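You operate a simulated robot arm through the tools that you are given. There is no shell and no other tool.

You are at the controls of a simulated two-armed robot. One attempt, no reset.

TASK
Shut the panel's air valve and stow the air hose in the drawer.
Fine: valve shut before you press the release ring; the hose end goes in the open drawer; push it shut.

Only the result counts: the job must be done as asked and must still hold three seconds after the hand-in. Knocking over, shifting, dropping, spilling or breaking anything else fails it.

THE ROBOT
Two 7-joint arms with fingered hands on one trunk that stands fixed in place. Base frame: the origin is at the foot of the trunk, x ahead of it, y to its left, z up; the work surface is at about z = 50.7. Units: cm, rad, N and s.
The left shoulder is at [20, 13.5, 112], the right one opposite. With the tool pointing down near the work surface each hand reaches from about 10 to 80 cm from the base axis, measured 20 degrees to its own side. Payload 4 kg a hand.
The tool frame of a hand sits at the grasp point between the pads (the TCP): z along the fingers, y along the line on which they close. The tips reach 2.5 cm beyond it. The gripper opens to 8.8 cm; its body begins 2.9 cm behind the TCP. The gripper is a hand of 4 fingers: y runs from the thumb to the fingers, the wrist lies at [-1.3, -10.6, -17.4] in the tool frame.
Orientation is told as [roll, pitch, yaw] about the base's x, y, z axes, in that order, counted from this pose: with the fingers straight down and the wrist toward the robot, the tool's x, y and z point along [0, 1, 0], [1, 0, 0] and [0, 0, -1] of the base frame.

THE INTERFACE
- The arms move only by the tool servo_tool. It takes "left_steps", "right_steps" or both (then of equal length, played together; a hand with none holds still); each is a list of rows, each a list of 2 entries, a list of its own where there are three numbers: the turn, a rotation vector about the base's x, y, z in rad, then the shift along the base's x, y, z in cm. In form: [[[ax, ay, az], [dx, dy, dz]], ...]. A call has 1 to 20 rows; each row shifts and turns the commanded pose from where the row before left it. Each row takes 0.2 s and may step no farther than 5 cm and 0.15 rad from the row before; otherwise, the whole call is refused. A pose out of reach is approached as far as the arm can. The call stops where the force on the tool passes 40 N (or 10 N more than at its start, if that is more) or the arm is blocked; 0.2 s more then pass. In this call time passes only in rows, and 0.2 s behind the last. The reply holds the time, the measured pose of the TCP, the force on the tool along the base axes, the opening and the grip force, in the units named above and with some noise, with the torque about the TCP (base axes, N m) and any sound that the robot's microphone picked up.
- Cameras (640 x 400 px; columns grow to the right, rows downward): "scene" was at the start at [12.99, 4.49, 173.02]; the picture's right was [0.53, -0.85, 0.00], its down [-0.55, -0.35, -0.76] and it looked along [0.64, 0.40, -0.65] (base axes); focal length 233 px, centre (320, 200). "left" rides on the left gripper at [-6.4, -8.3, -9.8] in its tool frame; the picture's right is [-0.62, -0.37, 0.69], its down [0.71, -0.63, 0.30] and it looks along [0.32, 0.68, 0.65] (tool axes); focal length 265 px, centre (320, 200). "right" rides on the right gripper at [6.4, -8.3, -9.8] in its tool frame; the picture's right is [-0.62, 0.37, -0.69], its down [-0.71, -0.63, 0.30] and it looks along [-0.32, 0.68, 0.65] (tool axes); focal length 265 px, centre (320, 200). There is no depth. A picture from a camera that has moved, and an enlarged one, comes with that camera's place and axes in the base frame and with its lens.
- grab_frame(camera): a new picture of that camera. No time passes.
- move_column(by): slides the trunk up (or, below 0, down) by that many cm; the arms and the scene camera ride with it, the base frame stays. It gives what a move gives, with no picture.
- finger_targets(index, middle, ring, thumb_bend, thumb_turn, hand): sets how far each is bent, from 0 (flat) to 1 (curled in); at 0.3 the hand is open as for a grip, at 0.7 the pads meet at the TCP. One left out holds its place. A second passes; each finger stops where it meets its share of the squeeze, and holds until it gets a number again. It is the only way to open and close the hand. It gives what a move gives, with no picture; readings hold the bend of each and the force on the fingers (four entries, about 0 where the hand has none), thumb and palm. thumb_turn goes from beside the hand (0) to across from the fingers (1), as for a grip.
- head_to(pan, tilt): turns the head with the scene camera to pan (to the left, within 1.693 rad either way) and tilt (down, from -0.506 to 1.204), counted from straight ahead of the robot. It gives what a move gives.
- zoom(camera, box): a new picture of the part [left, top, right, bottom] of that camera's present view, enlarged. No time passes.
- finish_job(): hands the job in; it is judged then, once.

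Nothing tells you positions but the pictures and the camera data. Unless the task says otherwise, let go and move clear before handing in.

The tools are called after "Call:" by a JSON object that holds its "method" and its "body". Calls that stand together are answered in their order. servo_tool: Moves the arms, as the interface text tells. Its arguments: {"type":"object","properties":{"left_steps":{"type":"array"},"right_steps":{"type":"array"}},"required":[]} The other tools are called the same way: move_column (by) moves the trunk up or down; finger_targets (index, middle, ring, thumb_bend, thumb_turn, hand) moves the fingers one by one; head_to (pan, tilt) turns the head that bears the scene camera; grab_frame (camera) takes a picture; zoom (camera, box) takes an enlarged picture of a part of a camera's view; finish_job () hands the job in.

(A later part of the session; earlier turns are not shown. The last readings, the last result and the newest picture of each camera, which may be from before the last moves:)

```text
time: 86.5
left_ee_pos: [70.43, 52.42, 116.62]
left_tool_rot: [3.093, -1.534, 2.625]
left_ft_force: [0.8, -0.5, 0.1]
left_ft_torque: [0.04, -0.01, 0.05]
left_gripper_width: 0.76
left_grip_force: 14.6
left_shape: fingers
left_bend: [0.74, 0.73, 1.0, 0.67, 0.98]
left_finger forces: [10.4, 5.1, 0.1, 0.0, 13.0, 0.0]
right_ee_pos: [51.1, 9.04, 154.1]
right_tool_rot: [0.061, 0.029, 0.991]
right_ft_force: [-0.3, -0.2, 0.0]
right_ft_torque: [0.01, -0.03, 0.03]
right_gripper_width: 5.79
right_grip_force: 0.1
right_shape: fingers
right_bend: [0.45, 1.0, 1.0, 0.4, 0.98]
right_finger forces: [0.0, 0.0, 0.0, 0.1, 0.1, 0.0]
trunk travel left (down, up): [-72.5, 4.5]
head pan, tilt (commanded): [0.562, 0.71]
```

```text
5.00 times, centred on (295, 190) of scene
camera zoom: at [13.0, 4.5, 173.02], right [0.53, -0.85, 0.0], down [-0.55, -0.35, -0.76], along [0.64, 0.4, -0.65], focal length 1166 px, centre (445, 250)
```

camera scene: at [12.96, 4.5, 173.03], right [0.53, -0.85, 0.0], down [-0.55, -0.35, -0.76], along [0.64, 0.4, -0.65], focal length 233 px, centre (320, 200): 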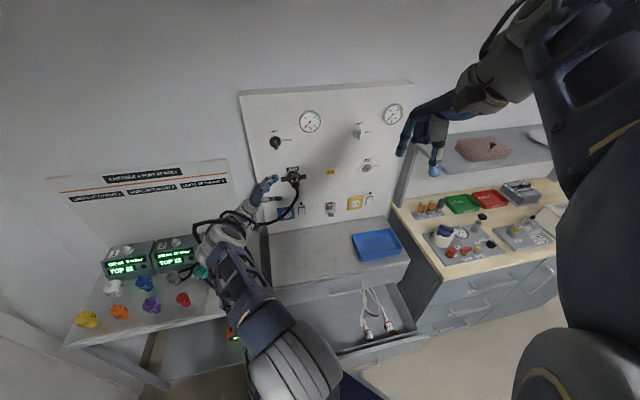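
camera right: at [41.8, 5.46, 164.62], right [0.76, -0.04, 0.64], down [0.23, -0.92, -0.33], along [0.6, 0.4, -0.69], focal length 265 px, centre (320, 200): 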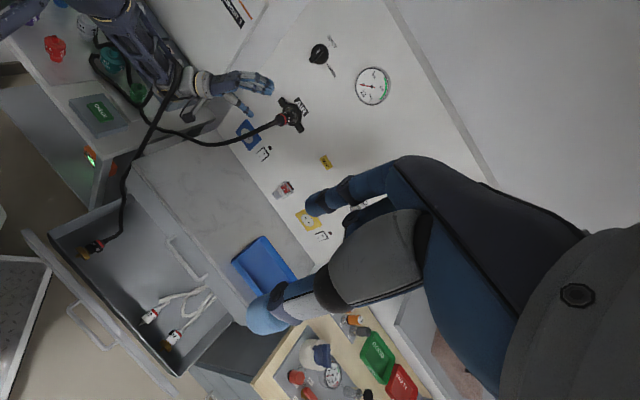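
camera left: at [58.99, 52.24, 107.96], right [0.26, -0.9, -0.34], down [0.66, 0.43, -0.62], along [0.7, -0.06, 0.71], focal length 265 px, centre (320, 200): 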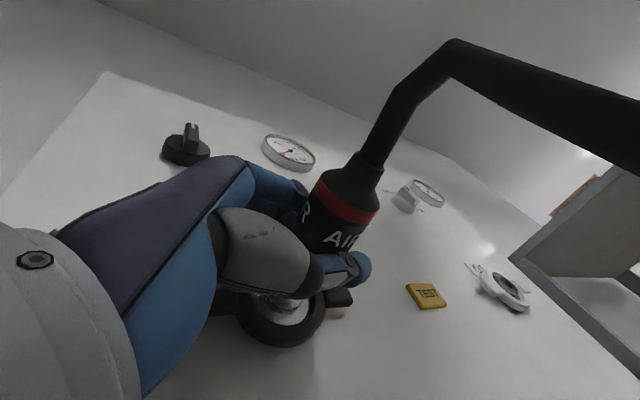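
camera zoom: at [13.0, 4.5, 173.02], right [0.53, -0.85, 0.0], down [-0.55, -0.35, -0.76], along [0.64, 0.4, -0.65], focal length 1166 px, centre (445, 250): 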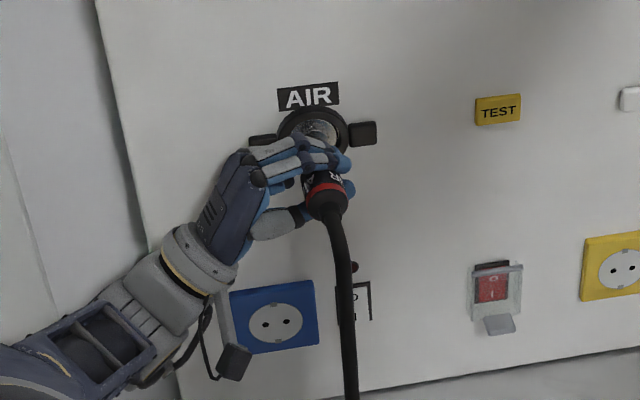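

The connector is out of the socket and firmly held. Before moving, I'll take careful views of the drawer to locate its walls and floor.

Call:
{"method": "zoom", "body": {"camera": "right", "box": [0, 160, 260, 400]}}

Call:
{"method": "zoom", "body": {"camera": "scene", "box": [240, 220, 440, 400]}}

Call:
{"method": "grab_frame", "body": {"camera": "right"}}

```text
1.67 times, centred on (130, 280) of right
camera zoom: at [41.78, 5.49, 164.62], right [0.76, -0.04, 0.64], down [0.23, -0.92, -0.33], along [0.6, 0.4, -0.69], focal length 442 px, centre (637, 67)
```

zoom: 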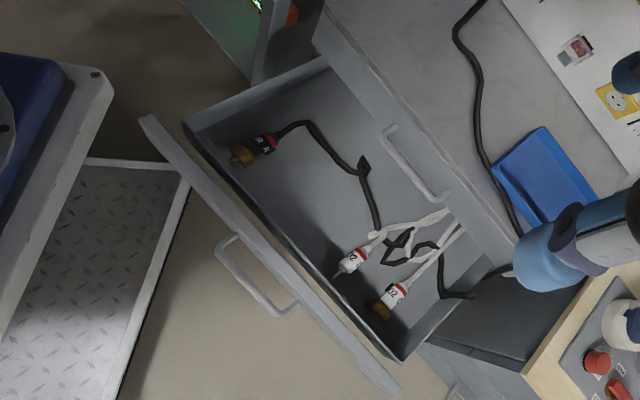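

```text
2.22 times, centred on (340, 310) of scene
camera zoom: at [13.0, 4.5, 173.02], right [0.53, -0.85, 0.0], down [-0.55, -0.35, -0.76], along [0.64, 0.4, -0.65], focal length 518 px, centre (276, -44)
```

zoom: 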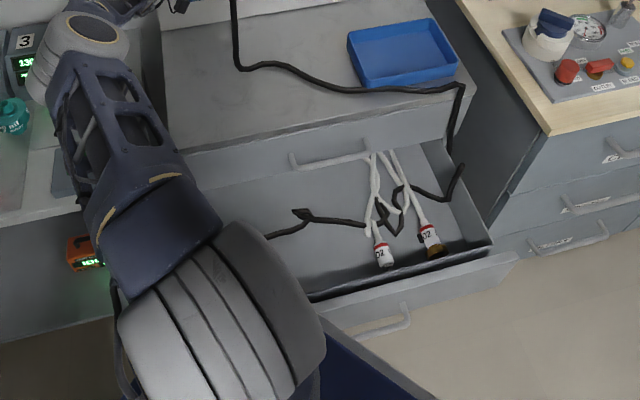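

```text
taken
camera right: at [41.78, 5.49, 164.62], right [0.76, -0.04, 0.64], down [0.23, -0.92, -0.33], along [0.6, 0.4, -0.69], focal length 265 px, centre (320, 200)
```

right: 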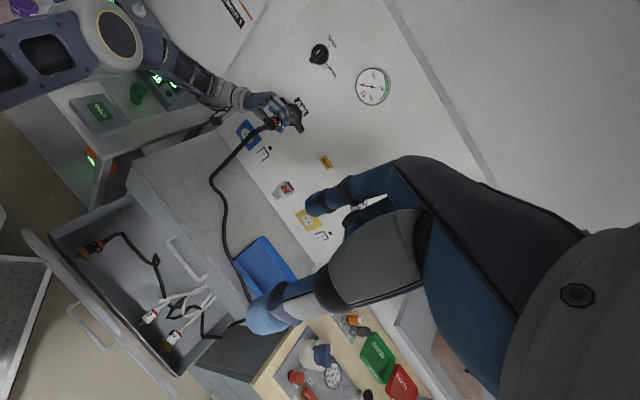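

The connector is out, and the hose has come off the desk and now runs over the cabinet top to its brass end in the drawer. I place the drawer interior at about n=44–66 cm along the panel normal, floor z≈55, rim z≈64. I'll back away from the panel, then tilt the hand down while carrying the connector over the drawer.

Call:
{"method": "servo_tool", "body": {"left_steps": [[[0, 0, 0], [-2.0, -1.9, 0.3]], [[0, 0, 0], [-2.0, -1.9, 0.3]], [[0, 0, 0], [-2.0, -1.9, 0.3]]]}}

Call:
{"method": "grab_frame", "body": {"camera": "right"}}

Call:
{"method": "grab_frame", "body": {"camera": "scene"}}

```text
time: 87.3
left_ee_pos: [64.54, 46.91, 117.48]
left_tool_rot: [3.069, -1.534, 2.649]
left_ft_force: [0.1, 0.5, -1.6]
left_ft_torque: [0.0, -0.05, -0.02]
left_gripper_width: 0.75
left_grip_force: 14.3
left_shape: fingers
left_bend: [0.74, 0.73, 1.0, 0.67, 0.98]
left_finger forces: [10.5, 5.2, 0.0, 0.0, 13.0, 0.0]
right_ee_pos: [51.08, 9.07, 154.06]
right_tool_rot: [0.057, 0.03, 0.991]
right_ft_force: [1.3, -0.9, -0.1]
right_ft_torque: [-0.01, -0.01, -0.01]
right_gripper_width: 5.8
right_grip_force: 0.0
right_shape: fingers
right_bend: [0.45, 1.0, 1.0, 0.4, 0.98]
right_finger forces: [0.0, 0.0, 0.0, 0.0, 0.0, 0.0]
trunk travel left (down, up): [-72.5, 4.5]
head pan, tilt (commanded): [0.562, 0.71]
```

```text
taken
camera right: at [41.79, 5.48, 164.62], right [0.76, -0.04, 0.64], down [0.23, -0.92, -0.33], along [0.6, 0.4, -0.69], focal length 265 px, centre (320, 200)
```

right: 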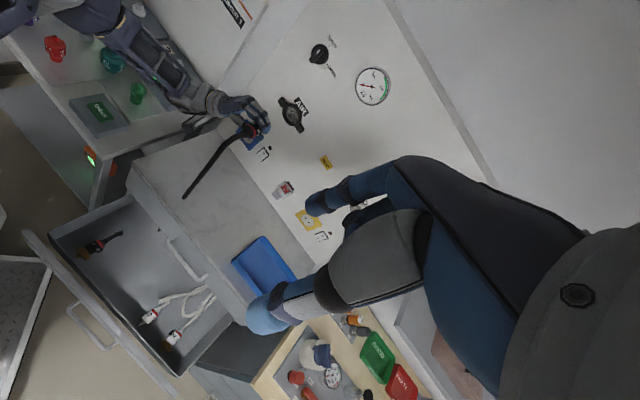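

```text
taken
camera scene: at [13.02, 4.5, 173.02], right [0.53, -0.85, 0.0], down [-0.55, -0.35, -0.76], along [0.64, 0.4, -0.65], focal length 233 px, centre (320, 200)
```

scene: 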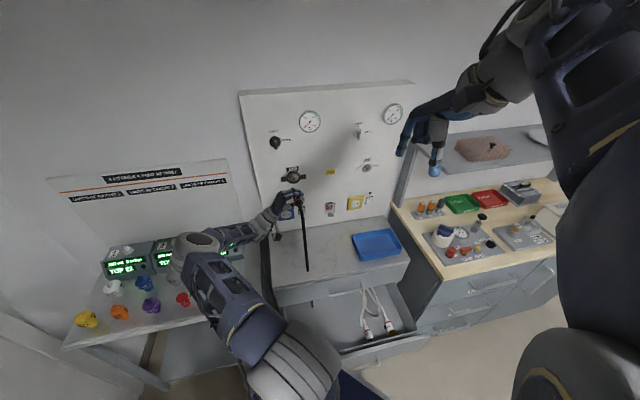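

The hose is now drawn as loose stubs at each end, with nothing catching on it. I'll tilt the hand down while carrying the connector above the drawer.

Call:
{"method": "servo_tool", "body": {"left_steps": [[[0.0743, 0.1175, 0], [-1.15, -1.9, -1.2]], [[0.0743, 0.1175, 0], [-1.15, -1.9, -1.2]], [[0.0743, 0.1175, 0], [-1.15, -1.9, -1.2]], [[0.0743, 0.1175, 0], [-1.15, -1.9, -1.2]], [[0.0743, 0.1175, 0], [-1.15, -1.9, -1.2]], [[0.0743, 0.1175, 0], [-1.15, -1.9, -1.2]]]}}

Call:
{"method": "grab_frame", "body": {"camera": "right"}}

Call:
{"method": "grab_frame", "body": {"camera": "scene"}}

Call:
{"method": "grab_frame", "body": {"camera": "left"}}

```text
time: 88.7
left_ee_pos: [57.59, 35.59, 110.33]
left_tool_rot: [0.0, -0.771, -0.567]
left_ft_force: [0.0, 0.5, -1.2]
left_ft_torque: [0.01, 0.0, 0.01]
left_gripper_width: 0.75
left_grip_force: 13.9
left_shape: fingers
left_bend: [0.74, 0.73, 1.0, 0.68, 0.98]
left_finger forces: [10.4, 5.2, 0.0, 0.1, 12.4, 0.0]
right_ee_pos: [51.05, 9.18, 154.09]
right_tool_rot: [0.06, 0.027, 0.99]
right_ft_force: [0.1, 0.0, 0.3]
right_ft_torque: [-0.03, 0.01, -0.01]
right_gripper_width: 5.79
right_grip_force: 0.1
right_shape: fingers
right_bend: [0.45, 1.0, 1.0, 0.4, 0.98]
right_finger forces: [0.1, 0.0, 0.0, 0.1, 0.0, 0.0]
trunk travel left (down, up): [-72.5, 4.5]
head pan, tilt (commanded): [0.562, 0.71]
```

```text
taken
camera right: at [41.77, 5.51, 164.62], right [0.76, -0.04, 0.64], down [0.23, -0.92, -0.33], along [0.6, 0.4, -0.69], focal length 265 px, centre (320, 200)
```

right: 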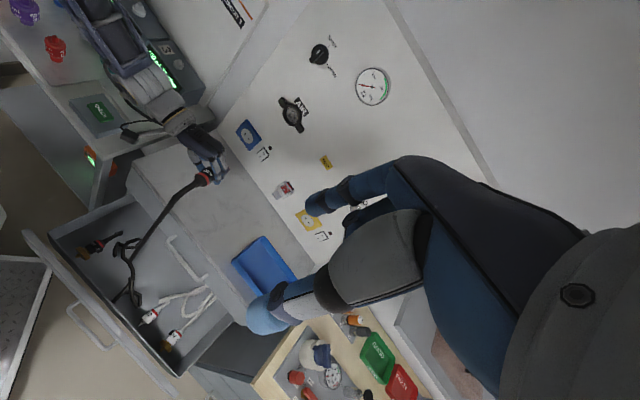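

```text
taken
camera scene: at [13.0, 4.52, 173.02], right [0.53, -0.85, 0.0], down [-0.55, -0.35, -0.76], along [0.64, 0.4, -0.65], focal length 233 px, centre (320, 200)
```

scene: 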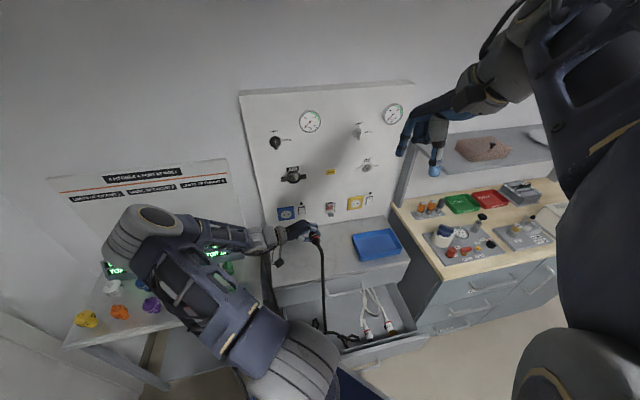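

```text
taken
camera left: at [43.3, 37.07, 111.47], right [-0.15, -0.64, -0.75], down [0.18, 0.73, -0.66], along [0.97, -0.23, 0.01], focal length 265 px, centre (320, 200)
```

left: 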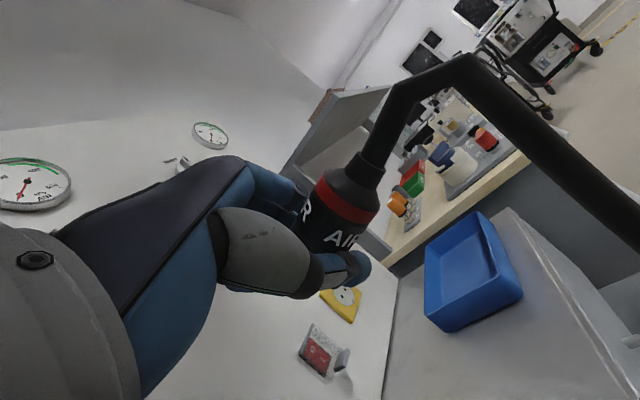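

The hose now hangs from the connector into the drawer, clear of everything. I'll finish tilting the hand to straight down and move over the drawer's middle-left.

Call:
{"method": "servo_tool", "body": {"left_steps": [[[0.0687, 0.1086, 0], [-1.2, -2.2, -1.5]], [[0.0687, 0.1086, 0], [-1.2, -2.2, -1.5]], [[0.0687, 0.1086, 0], [-1.0, -2.0, -2.5]], [[0.0687, 0.1086, 0], [-1.0, -2.0, -2.5]], [[0.0687, 0.1086, 0], [-0.8, -2.0, -3]], [[0.0687, 0.1086, 0], [-0.6, -1.5, -3]]]}}

Call:
{"method": "grab_frame", "body": {"camera": "right"}}

Call:
{"method": "grab_frame", "body": {"camera": "scene"}}

Call:
{"method": "grab_frame", "body": {"camera": "left"}}

```text
time: 90.1
left_ee_pos: [51.59, 23.52, 96.32]
left_tool_rot: [-0.001, -0.002, -0.565]
left_ft_force: [0.8, 0.2, -0.8]
left_ft_torque: [-0.03, -0.04, 0.0]
left_gripper_width: 0.75
left_grip_force: 13.9
left_shape: fingers
left_bend: [0.74, 0.73, 1.0, 0.68, 0.98]
left_finger forces: [10.5, 5.4, 0.0, 0.0, 11.8, 0.0]
right_ee_pos: [50.93, 9.08, 154.11]
right_tool_rot: [0.059, 0.029, 0.992]
right_ft_force: [-0.6, 0.5, 0.7]
right_ft_torque: [-0.04, -0.01, -0.02]
right_gripper_width: 5.78
right_grip_force: 0.1
right_shape: fingers
right_bend: [0.45, 1.0, 1.0, 0.4, 0.98]
right_finger forces: [0.1, 0.0, 0.1, 0.0, 0.0, 0.0]
trunk travel left (down, up): [-72.5, 4.5]
head pan, tilt (commanded): [0.562, 0.71]
```

```text
taken
camera right: at [41.71, 5.54, 164.64], right [0.76, -0.04, 0.64], down [0.23, -0.92, -0.33], along [0.6, 0.4, -0.69], focal length 265 px, centre (320, 200)
```

right: 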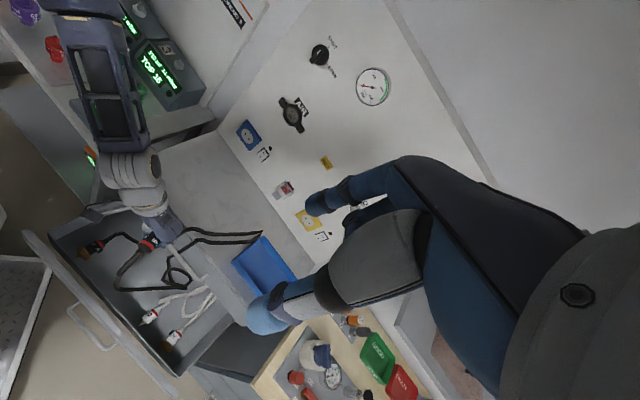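

```text
taken
camera scene: at [12.94, 4.53, 173.03], right [0.53, -0.85, 0.0], down [-0.55, -0.35, -0.76], along [0.64, 0.4, -0.65], focal length 233 px, centre (320, 200)
```

scene: 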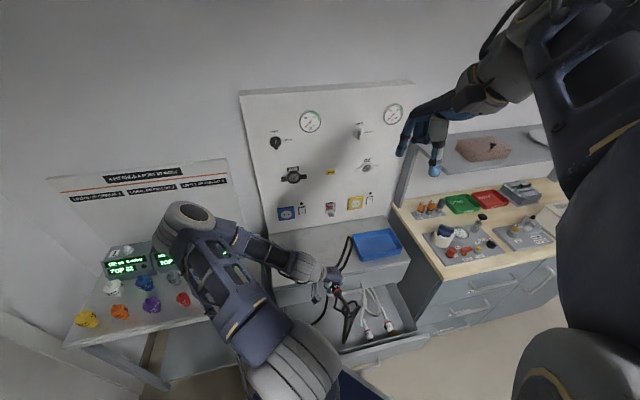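

```text
taken
camera left: at [41.05, 22.65, 106.11], right [-0.64, -0.33, -0.69], down [-0.15, 0.94, -0.31], along [0.75, -0.09, -0.65], focal length 265 px, centre (320, 200)
```

left: 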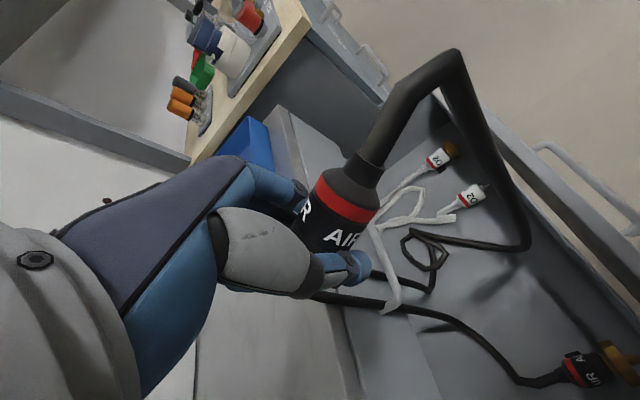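

The connector is above the drawer and the hand points straight down. I'll lower it in stages, yawing the wrist toward the robot to stay clear of the desk corner.

Call:
{"method": "servo_tool", "body": {"left_steps": [[[0, 0, 0.1], [0, 0, -3.5]], [[0, 0, 0.1], [0, 0, -3.5]], [[0, 0, 0.1], [0, 0, -3.5]], [[0, 0, 0.1], [0, 0, -3.5]], [[0, 0, 0.1], [0, 0, -3.5]]]}}

Call:
{"method": "grab_frame", "body": {"camera": "right"}}

Call:
{"method": "grab_frame", "body": {"camera": "scene"}}

Call:
{"method": "grab_frame", "body": {"camera": "left"}}

```text
time: 91.3
left_ee_pos: [52.05, 23.72, 78.84]
left_tool_rot: [0.001, -0.003, -0.064]
left_ft_force: [-0.5, 0.3, -1.1]
left_ft_torque: [0.05, 0.0, 0.0]
left_gripper_width: 0.73
left_grip_force: 12.9
left_shape: fingers
left_bend: [0.74, 0.75, 1.0, 0.69, 0.98]
left_finger forces: [10.6, 2.8, 0.1, 0.0, 10.8, 0.1]
right_ee_pos: [51.07, 9.15, 154.07]
right_tool_rot: [0.059, 0.03, 0.992]
right_ft_force: [-0.4, -0.6, -0.3]
right_ft_torque: [-0.04, -0.07, 0.0]
right_gripper_width: 5.78
right_grip_force: 0.0
right_shape: fingers
right_bend: [0.45, 1.0, 1.0, 0.4, 0.98]
right_finger forces: [0.0, 0.0, 0.0, 0.0, 0.0, 0.0]
trunk travel left (down, up): [-72.5, 4.5]
head pan, tilt (commanded): [0.562, 0.71]
```

```text
taken
camera right: at [41.74, 5.5, 164.64], right [0.76, -0.04, 0.64], down [0.23, -0.92, -0.33], along [0.6, 0.4, -0.69], focal length 265 px, centre (320, 200)
```

right: 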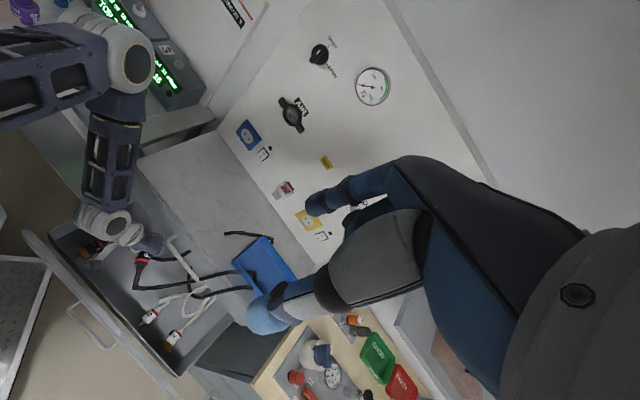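

```text
taken
camera scene: at [12.97, 4.51, 173.03], right [0.53, -0.85, 0.0], down [-0.55, -0.35, -0.76], along [0.64, 0.4, -0.65], focal length 233 px, centre (320, 200)
```

scene: 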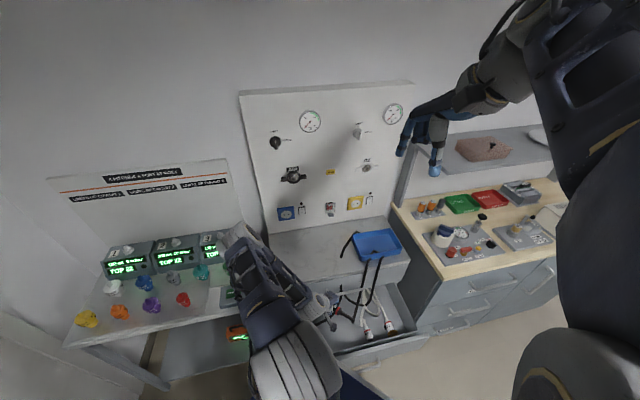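

```text
taken
camera left: at [43.17, 17.87, 88.6], right [-0.41, -0.6, -0.69], down [-0.58, 0.75, -0.31], along [0.71, 0.28, -0.65], focal length 265 px, centre (320, 200)
```

left: 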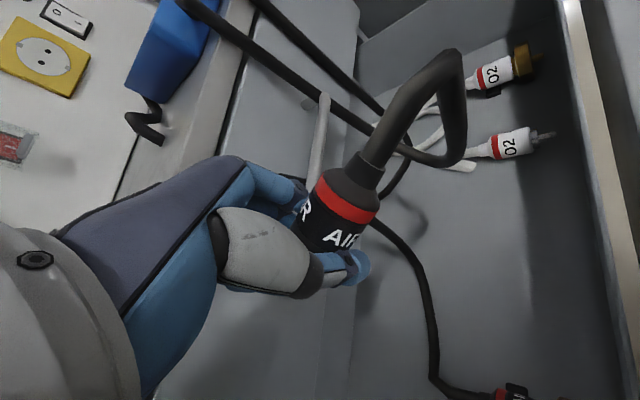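

A loop of the hose has flopped onto the blue tray on the cabinet top. I'll look closely before lowering further, because I don't want to drag the tray.

Call:
{"method": "zoom", "body": {"camera": "scene", "box": [300, 200, 440, 350]}}

Call:
{"method": "zoom", "body": {"camera": "right", "box": [60, 180, 320, 380]}}

```text
2.67 times, centred on (370, 275) of scene
camera zoom: at [12.97, 4.51, 173.03], right [0.53, -0.85, 0.0], down [-0.55, -0.35, -0.76], along [0.64, 0.4, -0.65], focal length 622 px, centre (187, 0)
```

zoom: 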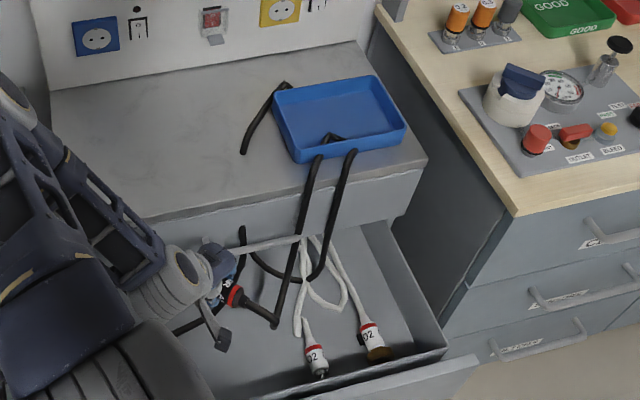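

```text
2.00 times, centred on (190, 280) of right
camera zoom: at [41.74, 5.5, 164.64], right [0.76, -0.04, 0.64], down [0.23, -0.92, -0.33], along [0.6, 0.4, -0.69], focal length 531 px, centre (580, 40)
```

zoom: 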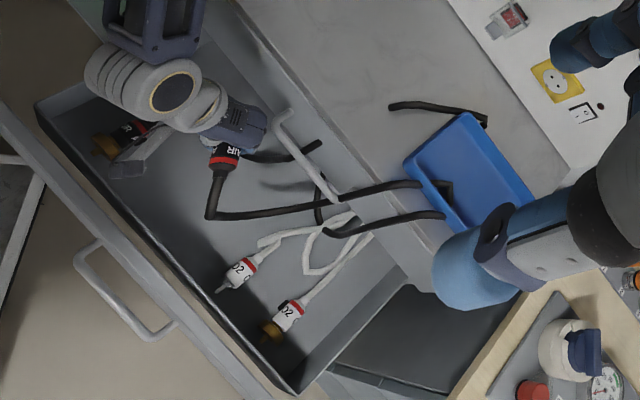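

The hose passes through the tray with no contact, so it's only drawn there and the tray hasn't moved. I'll continue lowering the connector to just above the drawer floor.

Call:
{"method": "servo_tool", "body": {"left_steps": [[[0, 0, 0], [0, 0, -4]], [[0, 0, 0], [0, 0, -4]], [[0, 0, 0], [0, 0, -4]], [[0, 0, 0], [0, 0, -3.5]]]}}

Call:
{"method": "grab_frame", "body": {"camera": "left"}}

Call:
{"method": "zoom", "body": {"camera": "right", "box": [20, 160, 280, 380]}}

Call:
{"method": "zoom", "body": {"camera": "scene", "box": [220, 220, 440, 400]}}

```text
time: 92.3
left_ee_pos: [51.76, 23.8, 63.19]
left_tool_rot: [0.0, -0.003, -0.065]
left_ft_force: [0.1, 0.2, -0.6]
left_ft_torque: [0.04, -0.02, 0.03]
left_gripper_width: 0.71
left_grip_force: 12.2
left_shape: fingers
left_bend: [0.74, 0.75, 1.0, 0.69, 0.98]
left_finger forces: [10.6, 2.9, 0.1, 0.1, 10.8, 0.0]
right_ee_pos: [51.01, 9.06, 154.04]
right_tool_rot: [0.058, 0.03, 0.992]
right_ft_force: [-0.9, -0.6, 0.3]
right_ft_torque: [-0.02, -0.01, 0.0]
right_gripper_width: 5.75
right_grip_force: 0.2
right_shape: fingers
right_bend: [0.45, 1.0, 1.0, 0.4, 0.98]
right_finger forces: [0.0, 0.0, 0.1, 0.1, 0.0, 0.1]
trunk travel left (down, up): [-72.5, 4.5]
head pan, tilt (commanded): [0.562, 0.71]
```

```text
taken
camera left: at [42.91, 18.05, 73.04], right [-0.41, -0.6, -0.69], down [-0.58, 0.75, -0.31], along [0.71, 0.28, -0.65], focal length 265 px, centre (320, 200)
```

left: 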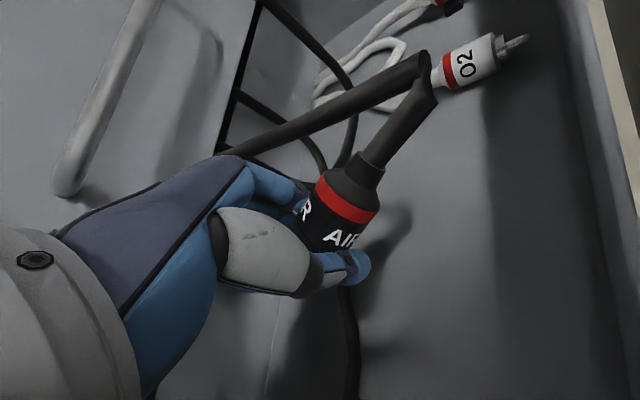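

```text
1.82 times, centred on (150, 270) of right
camera zoom: at [41.75, 5.5, 164.64], right [0.76, -0.04, 0.64], down [0.23, -0.92, -0.33], along [0.6, 0.4, -0.69], focal length 483 px, centre (629, 73)
```

zoom: 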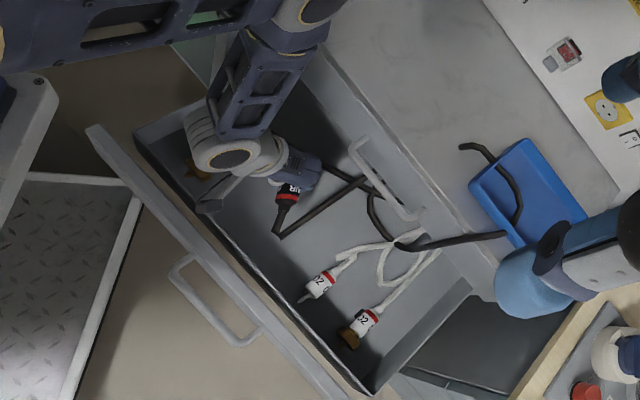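

```text
2.22 times, centred on (330, 310) of scene
camera zoom: at [12.98, 4.5, 173.03], right [0.53, -0.85, 0.0], down [-0.55, -0.35, -0.76], along [0.64, 0.4, -0.65], focal length 518 px, centre (298, -44)
```

zoom: 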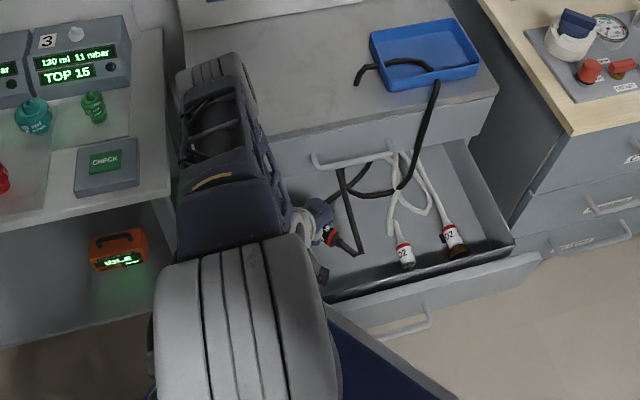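

The connector is well inside the drawer, clear of the O2 ends. I'll lower the last few centimetres gently and then release.

Call:
{"method": "servo_tool", "body": {"left_steps": [[[0, 0, 0], [0, 0, -1.5]], [[0, 0, 0], [0, 0, -1.2]], [[0, 0, 0], [0, 0, -0.8]]]}}

Call:
{"method": "grab_frame", "body": {"camera": "left"}}

```text
time: 93.1
left_ee_pos: [51.66, 23.42, 59.92]
left_tool_rot: [0.0, -0.001, -0.066]
left_ft_force: [-0.6, 0.6, -1.3]
left_ft_torque: [-0.02, 0.0, -0.03]
left_gripper_width: 0.72
left_grip_force: 12.1
left_shape: fingers
left_bend: [0.74, 0.75, 1.0, 0.69, 0.98]
left_finger forces: [10.6, 3.0, 0.0, 0.1, 10.9, 0.0]
right_ee_pos: [51.05, 9.06, 154.05]
right_tool_rot: [0.061, 0.031, 0.991]
right_ft_force: [0.9, 1.1, 0.3]
right_ft_torque: [-0.01, -0.03, -0.03]
right_gripper_width: 5.78
right_grip_force: 0.0
right_shape: fingers
right_bend: [0.45, 1.0, 1.0, 0.4, 0.98]
right_finger forces: [0.1, 0.0, 0.1, 0.0, 0.0, 0.1]
trunk travel left (down, up): [-72.5, 4.5]
head pan, tilt (commanded): [0.562, 0.71]
```

```text
taken
camera left: at [42.92, 17.75, 69.74], right [-0.41, -0.6, -0.69], down [-0.58, 0.75, -0.31], along [0.7, 0.28, -0.65], focal length 265 px, centre (320, 200)
```

left: 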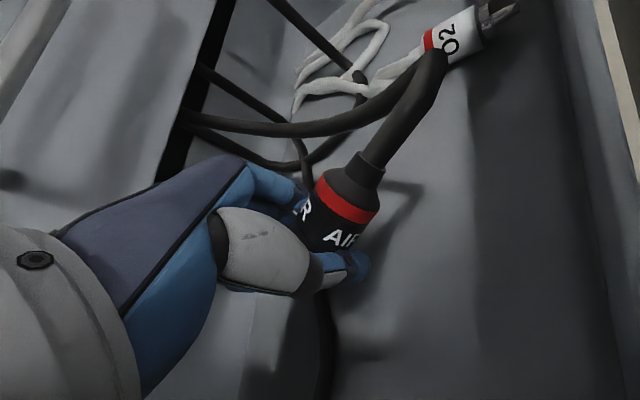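

No contact yet, so I'll go a little lower.

Call:
{"method": "servo_tool", "body": {"left_steps": [[[0, 0, 0], [0, 0, -0.7]], [[0, 0, 0], [0, 0, -0.7]]]}}

Call:
{"method": "zoom", "body": {"camera": "left", "box": [240, 140, 440, 340]}}

```text
time: 93.7
left_ee_pos: [51.75, 23.73, 58.53]
left_tool_rot: [-0.002, -0.003, -0.067]
left_ft_force: [0.4, -0.5, -0.4]
left_ft_torque: [0.01, 0.0, 0.0]
left_gripper_width: 0.72
left_grip_force: 12.2
left_shape: fingers
left_bend: [0.74, 0.75, 1.0, 0.69, 0.98]
left_finger forces: [10.6, 2.9, 0.0, 0.1, 10.9, 0.0]
right_ee_pos: [51.03, 9.11, 154.21]
right_tool_rot: [0.059, 0.03, 0.993]
right_ft_force: [-0.5, -0.3, 0.7]
right_ft_torque: [-0.01, 0.02, 0.02]
right_gripper_width: 5.8
right_grip_force: 0.1
right_shape: fingers
right_bend: [0.45, 1.0, 1.0, 0.4, 0.98]
right_finger forces: [0.0, 0.0, 0.1, 0.0, 0.1, 0.0]
trunk travel left (down, up): [-72.5, 4.5]
head pan, tilt (commanded): [0.562, 0.71]
```

```text
2.00 times, centred on (340, 240) of left
camera zoom: at [43.01, 17.9, 68.3], right [-0.41, -0.59, -0.69], down [-0.58, 0.75, -0.31], along [0.71, 0.28, -0.65], focal length 531 px, centre (280, 120)
```

zoom: 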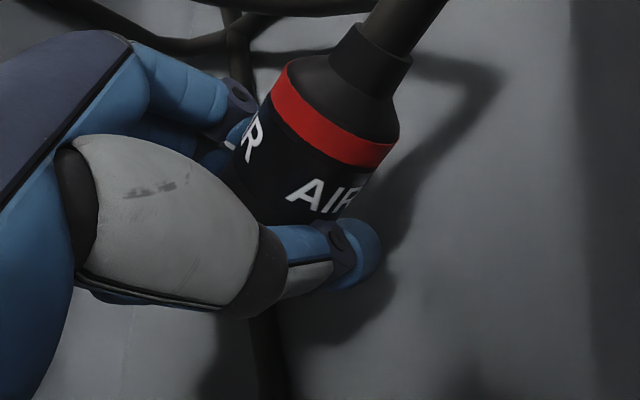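

Call:
{"method": "servo_tool", "body": {"left_steps": [[[0, 0, 0], [0, 0, -0.6]], [[0, 0, 0], [0, 0, -0.6]]]}}

Call:
{"method": "zoom", "body": {"camera": "left", "box": [240, 140, 440, 340]}}

```text
time: 94.3
left_ee_pos: [51.89, 23.57, 57.96]
left_tool_rot: [-0.001, -0.003, -0.066]
left_ft_force: [-0.4, 0.7, -1.1]
left_ft_torque: [0.04, 0.0, 0.04]
left_gripper_width: 0.69
left_grip_force: 12.2
left_shape: fingers
left_bend: [0.74, 0.75, 1.0, 0.69, 0.98]
left_finger forces: [10.6, 2.8, 0.1, 0.0, 10.8, 0.1]
left hand out of reach, approached as far as the arm can: row 2
right_ee_pos: [50.99, 9.15, 154.14]
right_tool_rot: [0.06, 0.029, 0.991]
right_ft_force: [0.1, -0.2, -0.4]
right_ft_torque: [0.02, -0.01, 0.0]
right_gripper_width: 5.77
right_grip_force: 0.1
right_shape: fingers
right_bend: [0.45, 1.0, 1.0, 0.4, 0.98]
right_finger forces: [0.0, 0.0, 0.0, 0.0, 0.0, 0.0]
trunk travel left (down, up): [-72.5, 4.5]
head pan, tilt (commanded): [0.562, 0.71]
```

```text
2.00 times, centred on (340, 240) of left
camera zoom: at [43.06, 17.8, 67.77], right [-0.41, -0.6, -0.69], down [-0.58, 0.75, -0.31], along [0.71, 0.28, -0.65], focal length 531 px, centre (280, 120)
```

zoom: 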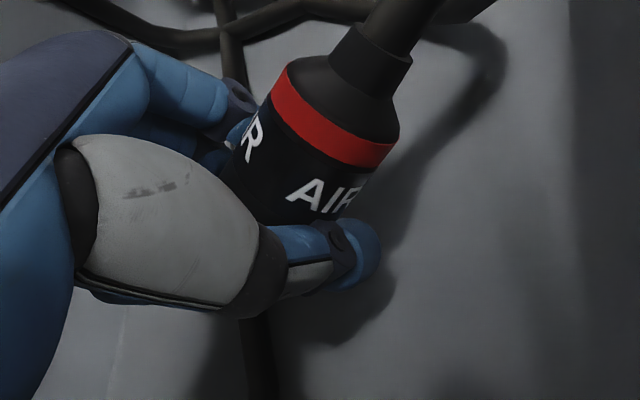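

The arm is at its low limit with only 1–2 cm left to the floor. Releasing the connector now.

Call:
{"method": "finger_targets", "body": {"hand": "left", "index": 0.35, "middle": 0.35, "thumb_bend": 0.35}}

Call:
{"method": "grab_frame", "body": {"camera": "left"}}

Call:
{"method": "zoom", "body": {"camera": "right", "box": [20, 160, 280, 380]}}

```text
time: 95.3
left_ee_pos: [51.95, 23.6, 58.02]
left_tool_rot: [0.0, -0.002, -0.066]
left_ft_force: [0.5, -0.5, 0.4]
left_ft_torque: [-0.01, 0.0, -0.01]
left_gripper_width: 7.35
left_grip_force: 0.1
left_shape: fingers
left_bend: [0.35, 0.35, 1.0, 0.35, 0.99]
left_finger forces: [0.0, 0.0, 0.0, 0.0, 0.0, 0.1]
right_ee_pos: [51.14, 8.95, 154.09]
right_tool_rot: [0.059, 0.031, 0.991]
right_ft_force: [0.0, -0.7, 0.7]
right_ft_torque: [0.0, 0.01, -0.01]
right_gripper_width: 5.8
right_grip_force: 0.1
right_shape: fingers
right_bend: [0.45, 1.0, 1.0, 0.4, 0.98]
right_finger forces: [0.0, 0.0, 0.0, 0.1, 0.0, 0.0]
trunk travel left (down, up): [-72.5, 4.5]
head pan, tilt (commanded): [0.562, 0.71]
```

```text
taken
camera left: at [43.06, 17.78, 67.78], right [-0.41, -0.6, -0.69], down [-0.58, 0.75, -0.31], along [0.71, 0.28, -0.65], focal length 265 px, centre (320, 200)
```

left: 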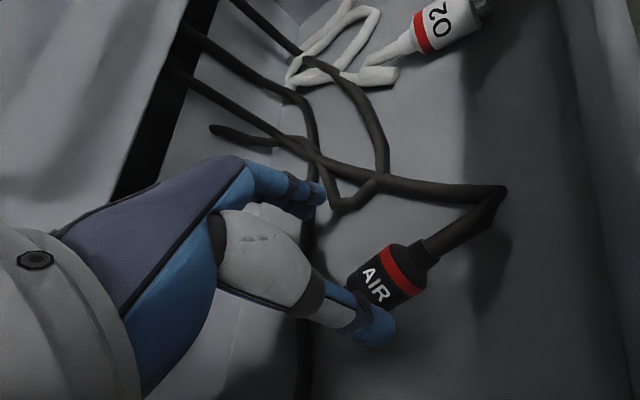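

```text
1.82 times, centred on (150, 270) of right
camera zoom: at [41.76, 5.48, 164.63], right [0.76, -0.04, 0.64], down [0.23, -0.92, -0.33], along [0.6, 0.4, -0.69], focal length 483 px, centre (629, 73)
```

zoom: 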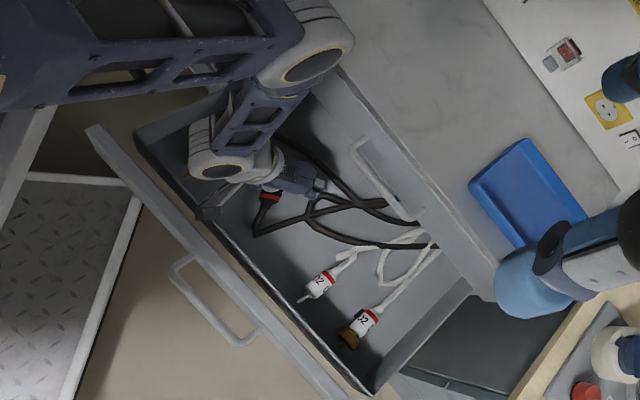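

The connector rests on the drawer floor and the hose lies inside, with nothing on the tray. I'll raise the left hand straight up out of the drawer.

Call:
{"method": "servo_tool", "body": {"left_steps": [[[0, 0, 0], [0, 0, 2]], [[0, 0, 0], [0, 0, 3]], [[0, 0, 0], [0, 0, 4]], [[0, 0, 0], [0, 0, 4]], [[0, 0, 0], [0, 0, 4]], [[0, 0, 0], [-0.5, 0, 4.5]], [[0, 0, 0], [-0.5, 0, 4.5]], [[0, 0, 0], [-0.5, 0, 4.5]]]}}

Call:
{"method": "grab_frame", "body": {"camera": "left"}}

Call:
{"method": "grab_frame", "body": {"camera": "right"}}

Call:
{"method": "grab_frame", "body": {"camera": "scene"}}

```text
time: 97.1
left_ee_pos: [50.03, 23.2, 88.43]
left_tool_rot: [-0.002, -0.004, -0.067]
left_ft_force: [0.2, 0.6, -0.6]
left_ft_torque: [0.03, 0.04, -0.01]
left_gripper_width: 7.38
left_grip_force: 0.0
left_shape: fingers
left_bend: [0.35, 0.35, 1.0, 0.35, 0.99]
left_finger forces: [0.0, 0.0, 0.1, 0.0, 0.0, 0.0]
right_ee_pos: [51.16, 9.05, 154.16]
right_tool_rot: [0.06, 0.03, 0.993]
right_ft_force: [1.1, -0.4, 0.5]
right_ft_torque: [0.0, -0.01, -0.02]
right_gripper_width: 5.77
right_grip_force: 0.0
right_shape: fingers
right_bend: [0.45, 1.0, 1.0, 0.4, 0.98]
right_finger forces: [0.0, 0.1, 0.0, 0.1, 0.0, 0.0]
trunk travel left (down, up): [-72.5, 4.5]
head pan, tilt (commanded): [0.562, 0.71]
```

```text
taken
camera left: at [41.27, 17.42, 98.27], right [-0.41, -0.6, -0.69], down [-0.58, 0.75, -0.31], along [0.71, 0.28, -0.65], focal length 265 px, centre (320, 200)
```

left: 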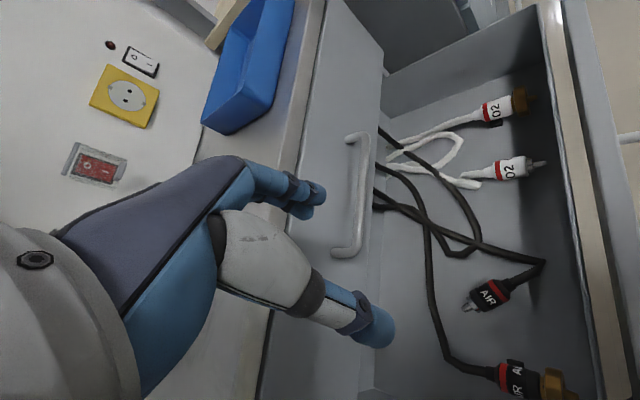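

```text
taken
camera right: at [41.79, 5.49, 164.61], right [0.76, -0.04, 0.64], down [0.23, -0.92, -0.33], along [0.6, 0.4, -0.69], focal length 265 px, centre (320, 200)
```

right: 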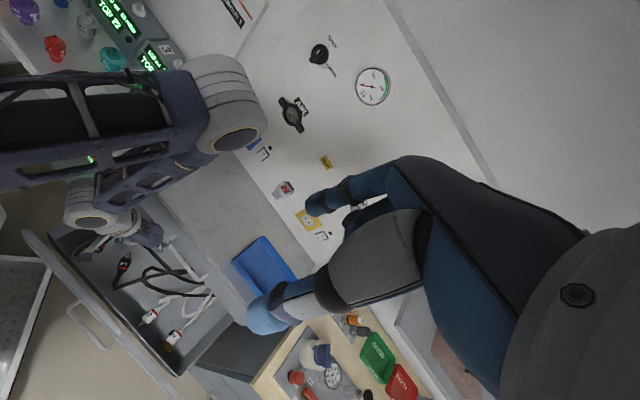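

```text
taken
camera scene: at [13.02, 4.51, 173.01], right [0.53, -0.85, 0.0], down [-0.55, -0.35, -0.76], along [0.64, 0.4, -0.65], focal length 233 px, centre (320, 200)
```

scene: 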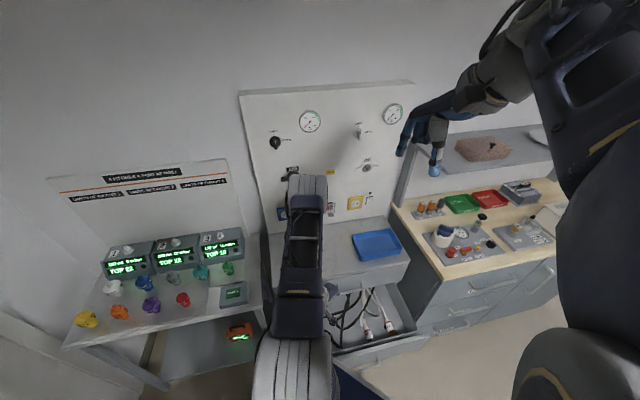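

The AIR connector lies inside the drawer by its brass end. Next I'll park the left hand up and left, form a fist with the right hand and bring it in front of the drawer, right of the handle, to push it shut.

Call:
{"method": "servo_tool", "body": {"left_steps": [[[0, 0, 0], [-0.5, 2.5, 3.5]], [[0, 0, 0], [-0.5, 2.5, 3.5]], [[0, 0, 0], [-0.5, 2.5, 3.5]], [[0, 0, 0], [-0.5, 2.5, 3.5]]], "right_steps": [[[0, 0, -0.06], [0, -4, -3]], [[0, 0, -0.06], [0, -4, -3]], [[0, 0, -0.06], [0, -4, -3]], [[0, 0, -0.06], [0, -4, -3]]]}}

Call:
{"method": "finger_targets", "body": {"hand": "right", "index": 1.0, "middle": 1.0, "ring": 1.0, "thumb_bend": 0.7}}

Call:
{"method": "grab_frame", "body": {"camera": "scene"}}

Call:
{"method": "grab_frame", "body": {"camera": "right"}}

Call:
{"method": "grab_frame", "body": {"camera": "left"}}

```text
time: 98.1
left_ee_pos: [48.42, 33.73, 102.54]
left_tool_rot: [-0.002, -0.001, -0.066]
left_ft_force: [-1.5, 0.2, -0.3]
left_ft_torque: [-0.03, 0.01, 0.02]
left_gripper_width: 7.39
left_grip_force: 0.1
left_shape: fingers
left_bend: [0.35, 0.35, 1.0, 0.35, 0.99]
left_finger forces: [0.0, 0.0, 0.0, 0.1, 0.0, 0.0]
right_ee_pos: [51.11, -6.91, 142.3]
right_tool_rot: [0.06, 0.031, 0.751]
right_ft_force: [-0.1, -0.1, 0.1]
right_ft_torque: [-0.01, 0.02, -0.02]
right_gripper_width: 5.78
right_grip_force: 0.1
right_shape: fingers
right_bend: [0.45, 1.0, 1.0, 0.4, 0.98]
right_finger forces: [0.0, 0.1, 0.0, 0.0, 0.1, 0.1]
trunk travel left (down, up): [-72.5, 4.5]
head pan, tilt (commanded): [0.562, 0.71]
```

```text
time: 99.1
left_ee_pos: [48.37, 33.53, 102.48]
left_tool_rot: [-0.002, -0.004, -0.064]
left_ft_force: [0.5, 0.0, -0.5]
left_ft_torque: [0.0, 0.0, 0.02]
left_gripper_width: 7.34
left_grip_force: 0.0
left_shape: fingers
left_bend: [0.35, 0.35, 1.0, 0.35, 0.99]
left_finger forces: [0.1, 0.0, 0.1, 0.0, 0.0, 0.1]
right_ee_pos: [51.15, -6.94, 142.29]
right_tool_rot: [0.059, 0.03, 0.752]
right_ft_force: [-0.6, -0.8, -0.1]
right_ft_torque: [-0.02, -0.02, 0.0]
right_gripper_width: 0.3
right_grip_force: 0.0
right_shape: fingers
right_bend: [0.82, 1.0, 1.0, 0.66, 0.97]
right_finger forces: [0.1, 0.0, 0.0, 0.1, 0.0, 0.0]
trunk travel left (down, up): [-72.5, 4.5]
head pan, tilt (commanded): [0.562, 0.71]
```

```text
taken
camera scene: at [12.99, 4.49, 173.02], right [0.53, -0.85, 0.0], down [-0.55, -0.35, -0.76], along [0.64, 0.4, -0.65], focal length 233 px, centre (320, 200)
```

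scene: 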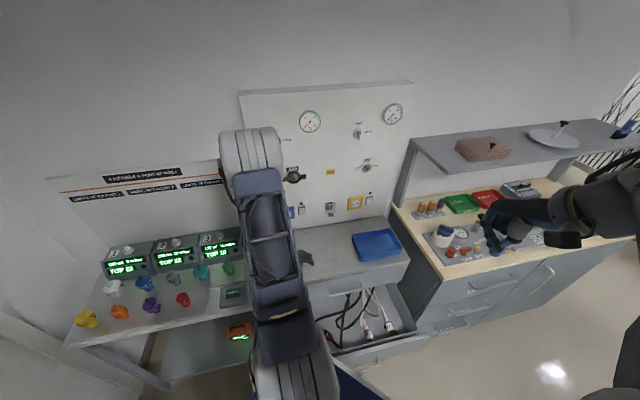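

```text
taken
camera right: at [41.19, -8.2, 152.86], right [0.73, -0.22, 0.64], down [0.01, -0.94, -0.33], along [0.68, 0.24, -0.69], focal length 265 px, centre (320, 200)
```

right: 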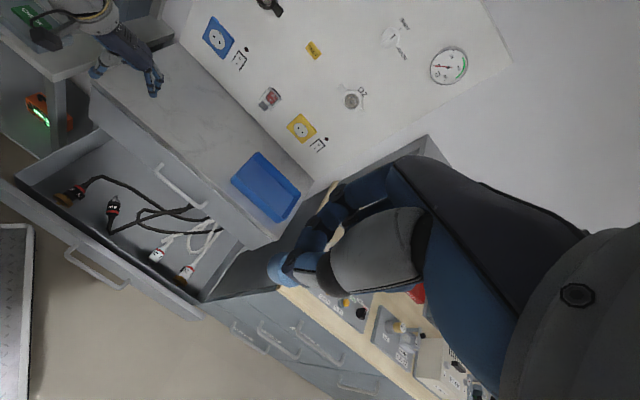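

```text
taken
camera left: at [39.59, 27.84, 112.28], right [-0.41, -0.6, -0.69], down [-0.58, 0.75, -0.31], along [0.71, 0.28, -0.65], focal length 265 px, centre (320, 200)
```

left: 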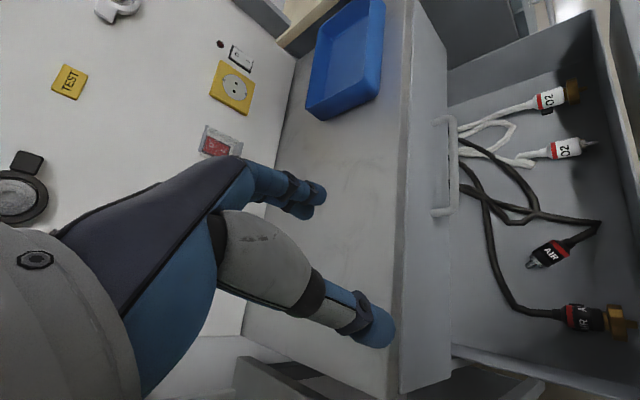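

The drawer and its contents look good. I'll lower the right fist in front of the drawer front, to the right of the handle.

Call:
{"method": "servo_tool", "body": {"right_steps": [[[-0.03, -0.015, 0], [0, -0.3, -4.5]], [[-0.03, -0.015, 0], [0, -0.3, -4.5]], [[0, 0, 0], [0, -0.3, -4.5]], [[0, 0, 0], [0, -0.3, -4.5]], [[0, 0, 0], [0, -0.3, -4.5]], [[0, 0, 0], [0, -0.3, -4.5]], [[0, 0, 0], [0, -0.3, -4.5]], [[0, 0, 0], [0, -0.3, -4.5]], [[0, 0, 0], [0, 0, -4.5]], [[0, 0, 0], [0, 0, -4.5]], [[0, 0, 0], [0, 0, -4.5]], [[0, 0, 0], [0, 0, -4.5]]]}}

Call:
{"method": "grab_frame", "body": {"camera": "right"}}

Call:
{"method": "grab_frame", "body": {"camera": "scene"}}

```text
time: 101.7
left_ee_pos: [48.4, 33.71, 102.48]
left_tool_rot: [-0.001, -0.005, -0.067]
left_ft_force: [0.2, -0.3, -0.9]
left_ft_torque: [0.01, -0.05, 0.05]
left_gripper_width: 7.35
left_grip_force: 0.0
left_shape: fingers
left_bend: [0.35, 0.35, 1.0, 0.35, 0.99]
left_finger forces: [0.0, 0.0, 0.1, 0.1, 0.1, 0.0]
right_ee_pos: [52.81, -9.55, 88.26]
right_tool_rot: [-0.007, 0.049, 0.75]
right_ft_force: [0.0, -0.1, 0.1]
right_ft_torque: [-0.02, -0.01, -0.05]
right_gripper_width: 3.64
right_grip_force: 0.2
right_shape: fingers
right_bend: [1.0, 1.0, 1.0, 0.7, 0.97]
right_finger forces: [0.0, 0.0, 0.0, 0.0, 0.1, 0.0]
right hand out of reach, approached as far as the arm can: row 6, 7
trunk travel left (down, up): [-72.5, 4.5]
head pan, tilt (commanded): [0.562, 0.71]
```

```text
taken
camera right: at [42.58, -10.08, 98.42], right [0.71, -0.18, 0.68], down [0.02, -0.96, -0.27], along [0.7, 0.2, -0.68], focal length 265 px, centre (320, 200)
```

right: 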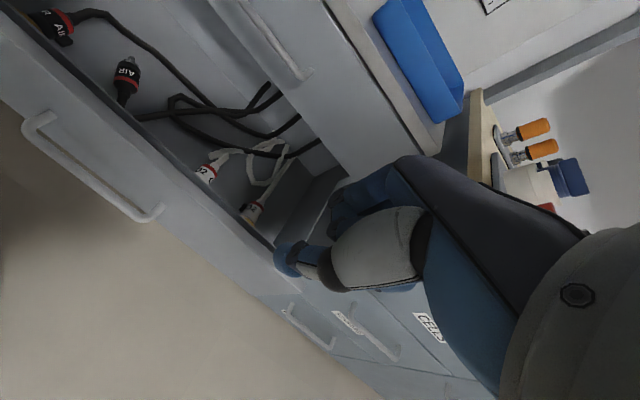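

```text
taken
camera scene: at [12.96, 4.5, 173.03], right [0.53, -0.85, 0.0], down [-0.55, -0.35, -0.76], along [0.64, 0.4, -0.65], focal length 233 px, centre (320, 200)
```

scene: 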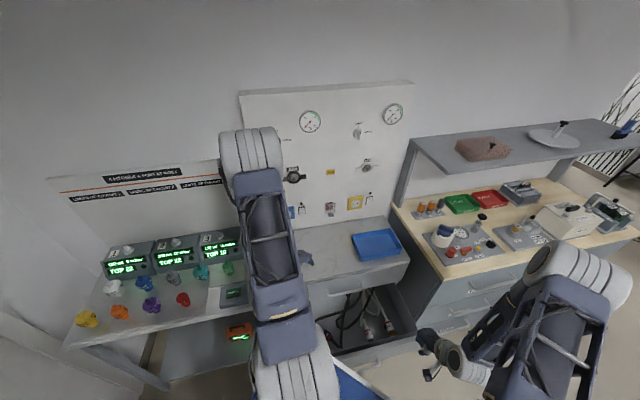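

The right fist is in front of the drawer front at z=88, clear of the handle. I'll lower it to about z=60.

Call:
{"method": "servo_tool", "body": {"right_steps": [[[0, 0, 0], [-0.1, 0, -4.5]], [[0, 0, 0], [-0.1, 0, -4.5]], [[0, 0, 0], [-0.1, 0, -4.5]], [[0, 0, 0], [-0.1, 0, -4.5]], [[0, 0, 0], [-0.1, 0, -4.5]], [[0, 0, 0], [-0.1, 0, -4.5]]]}}

Call:
{"method": "grab_frame", "body": {"camera": "right"}}

Call:
{"method": "zoom", "body": {"camera": "scene", "box": [300, 240, 480, 400]}}

Call:
{"method": "grab_frame", "body": {"camera": "left"}}

```text
time: 103.1
left_ee_pos: [48.47, 33.6, 102.51]
left_tool_rot: [-0.003, -0.003, -0.066]
left_ft_force: [0.4, 1.3, 0.4]
left_ft_torque: [0.03, 0.05, 0.01]
left_gripper_width: 7.4
left_grip_force: 0.1
left_shape: fingers
left_bend: [0.35, 0.35, 1.0, 0.35, 0.99]
left_finger forces: [0.1, 0.0, 0.1, 0.0, 0.0, 0.0]
right_ee_pos: [52.16, -9.49, 61.21]
right_tool_rot: [-0.007, 0.049, 0.747]
right_ft_force: [0.3, -0.6, 0.2]
right_ft_torque: [-0.03, -0.01, 0.0]
right_gripper_width: 3.62
right_grip_force: 0.0
right_shape: fingers
right_bend: [1.0, 1.0, 1.0, 0.7, 0.97]
right_finger forces: [0.0, 0.0, 0.0, 0.1, 0.0, 0.1]
trunk travel left (down, up): [-72.5, 4.5]
head pan, tilt (commanded): [0.562, 0.71]
```

```text
taken
camera right: at [41.92, -10.08, 71.43], right [0.71, -0.18, 0.68], down [0.02, -0.96, -0.27], along [0.7, 0.2, -0.68], focal length 265 px, centre (320, 200)
```

right: 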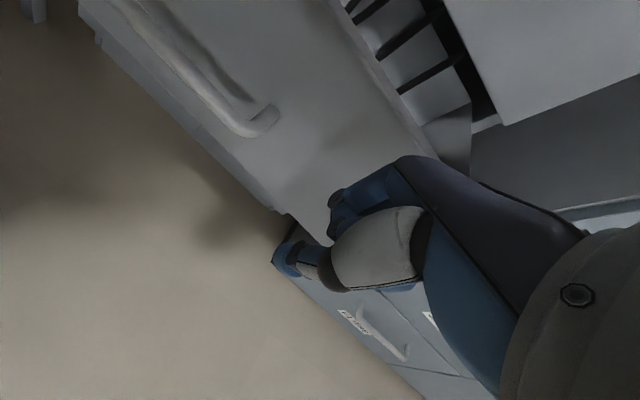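

```text
2.50 times, centred on (390, 320) of scene
camera zoom: at [12.99, 4.5, 173.03], right [0.53, -0.85, 0.0], down [-0.55, -0.35, -0.76], along [0.64, 0.4, -0.65], focal length 583 px, centre (145, -100)
```

zoom: 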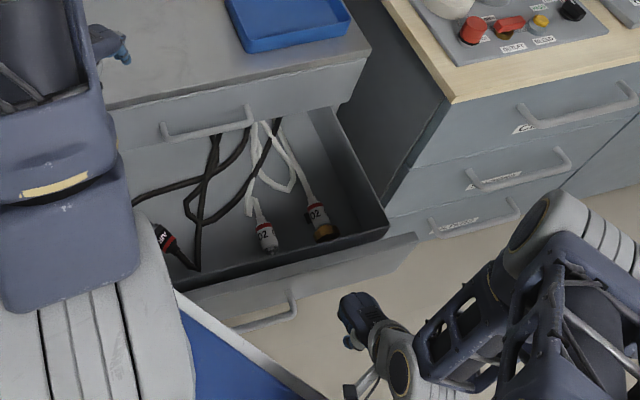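

```text
taken
camera left: at [39.59, 27.84, 112.29], right [-0.41, -0.6, -0.69], down [-0.58, 0.75, -0.31], along [0.71, 0.28, -0.65], focal length 265 px, centre (320, 200)
```

left: 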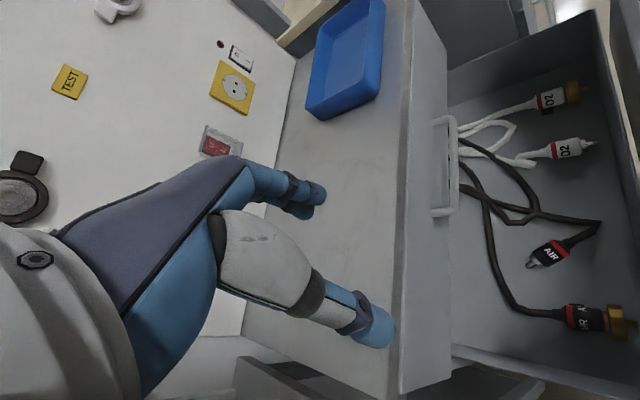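

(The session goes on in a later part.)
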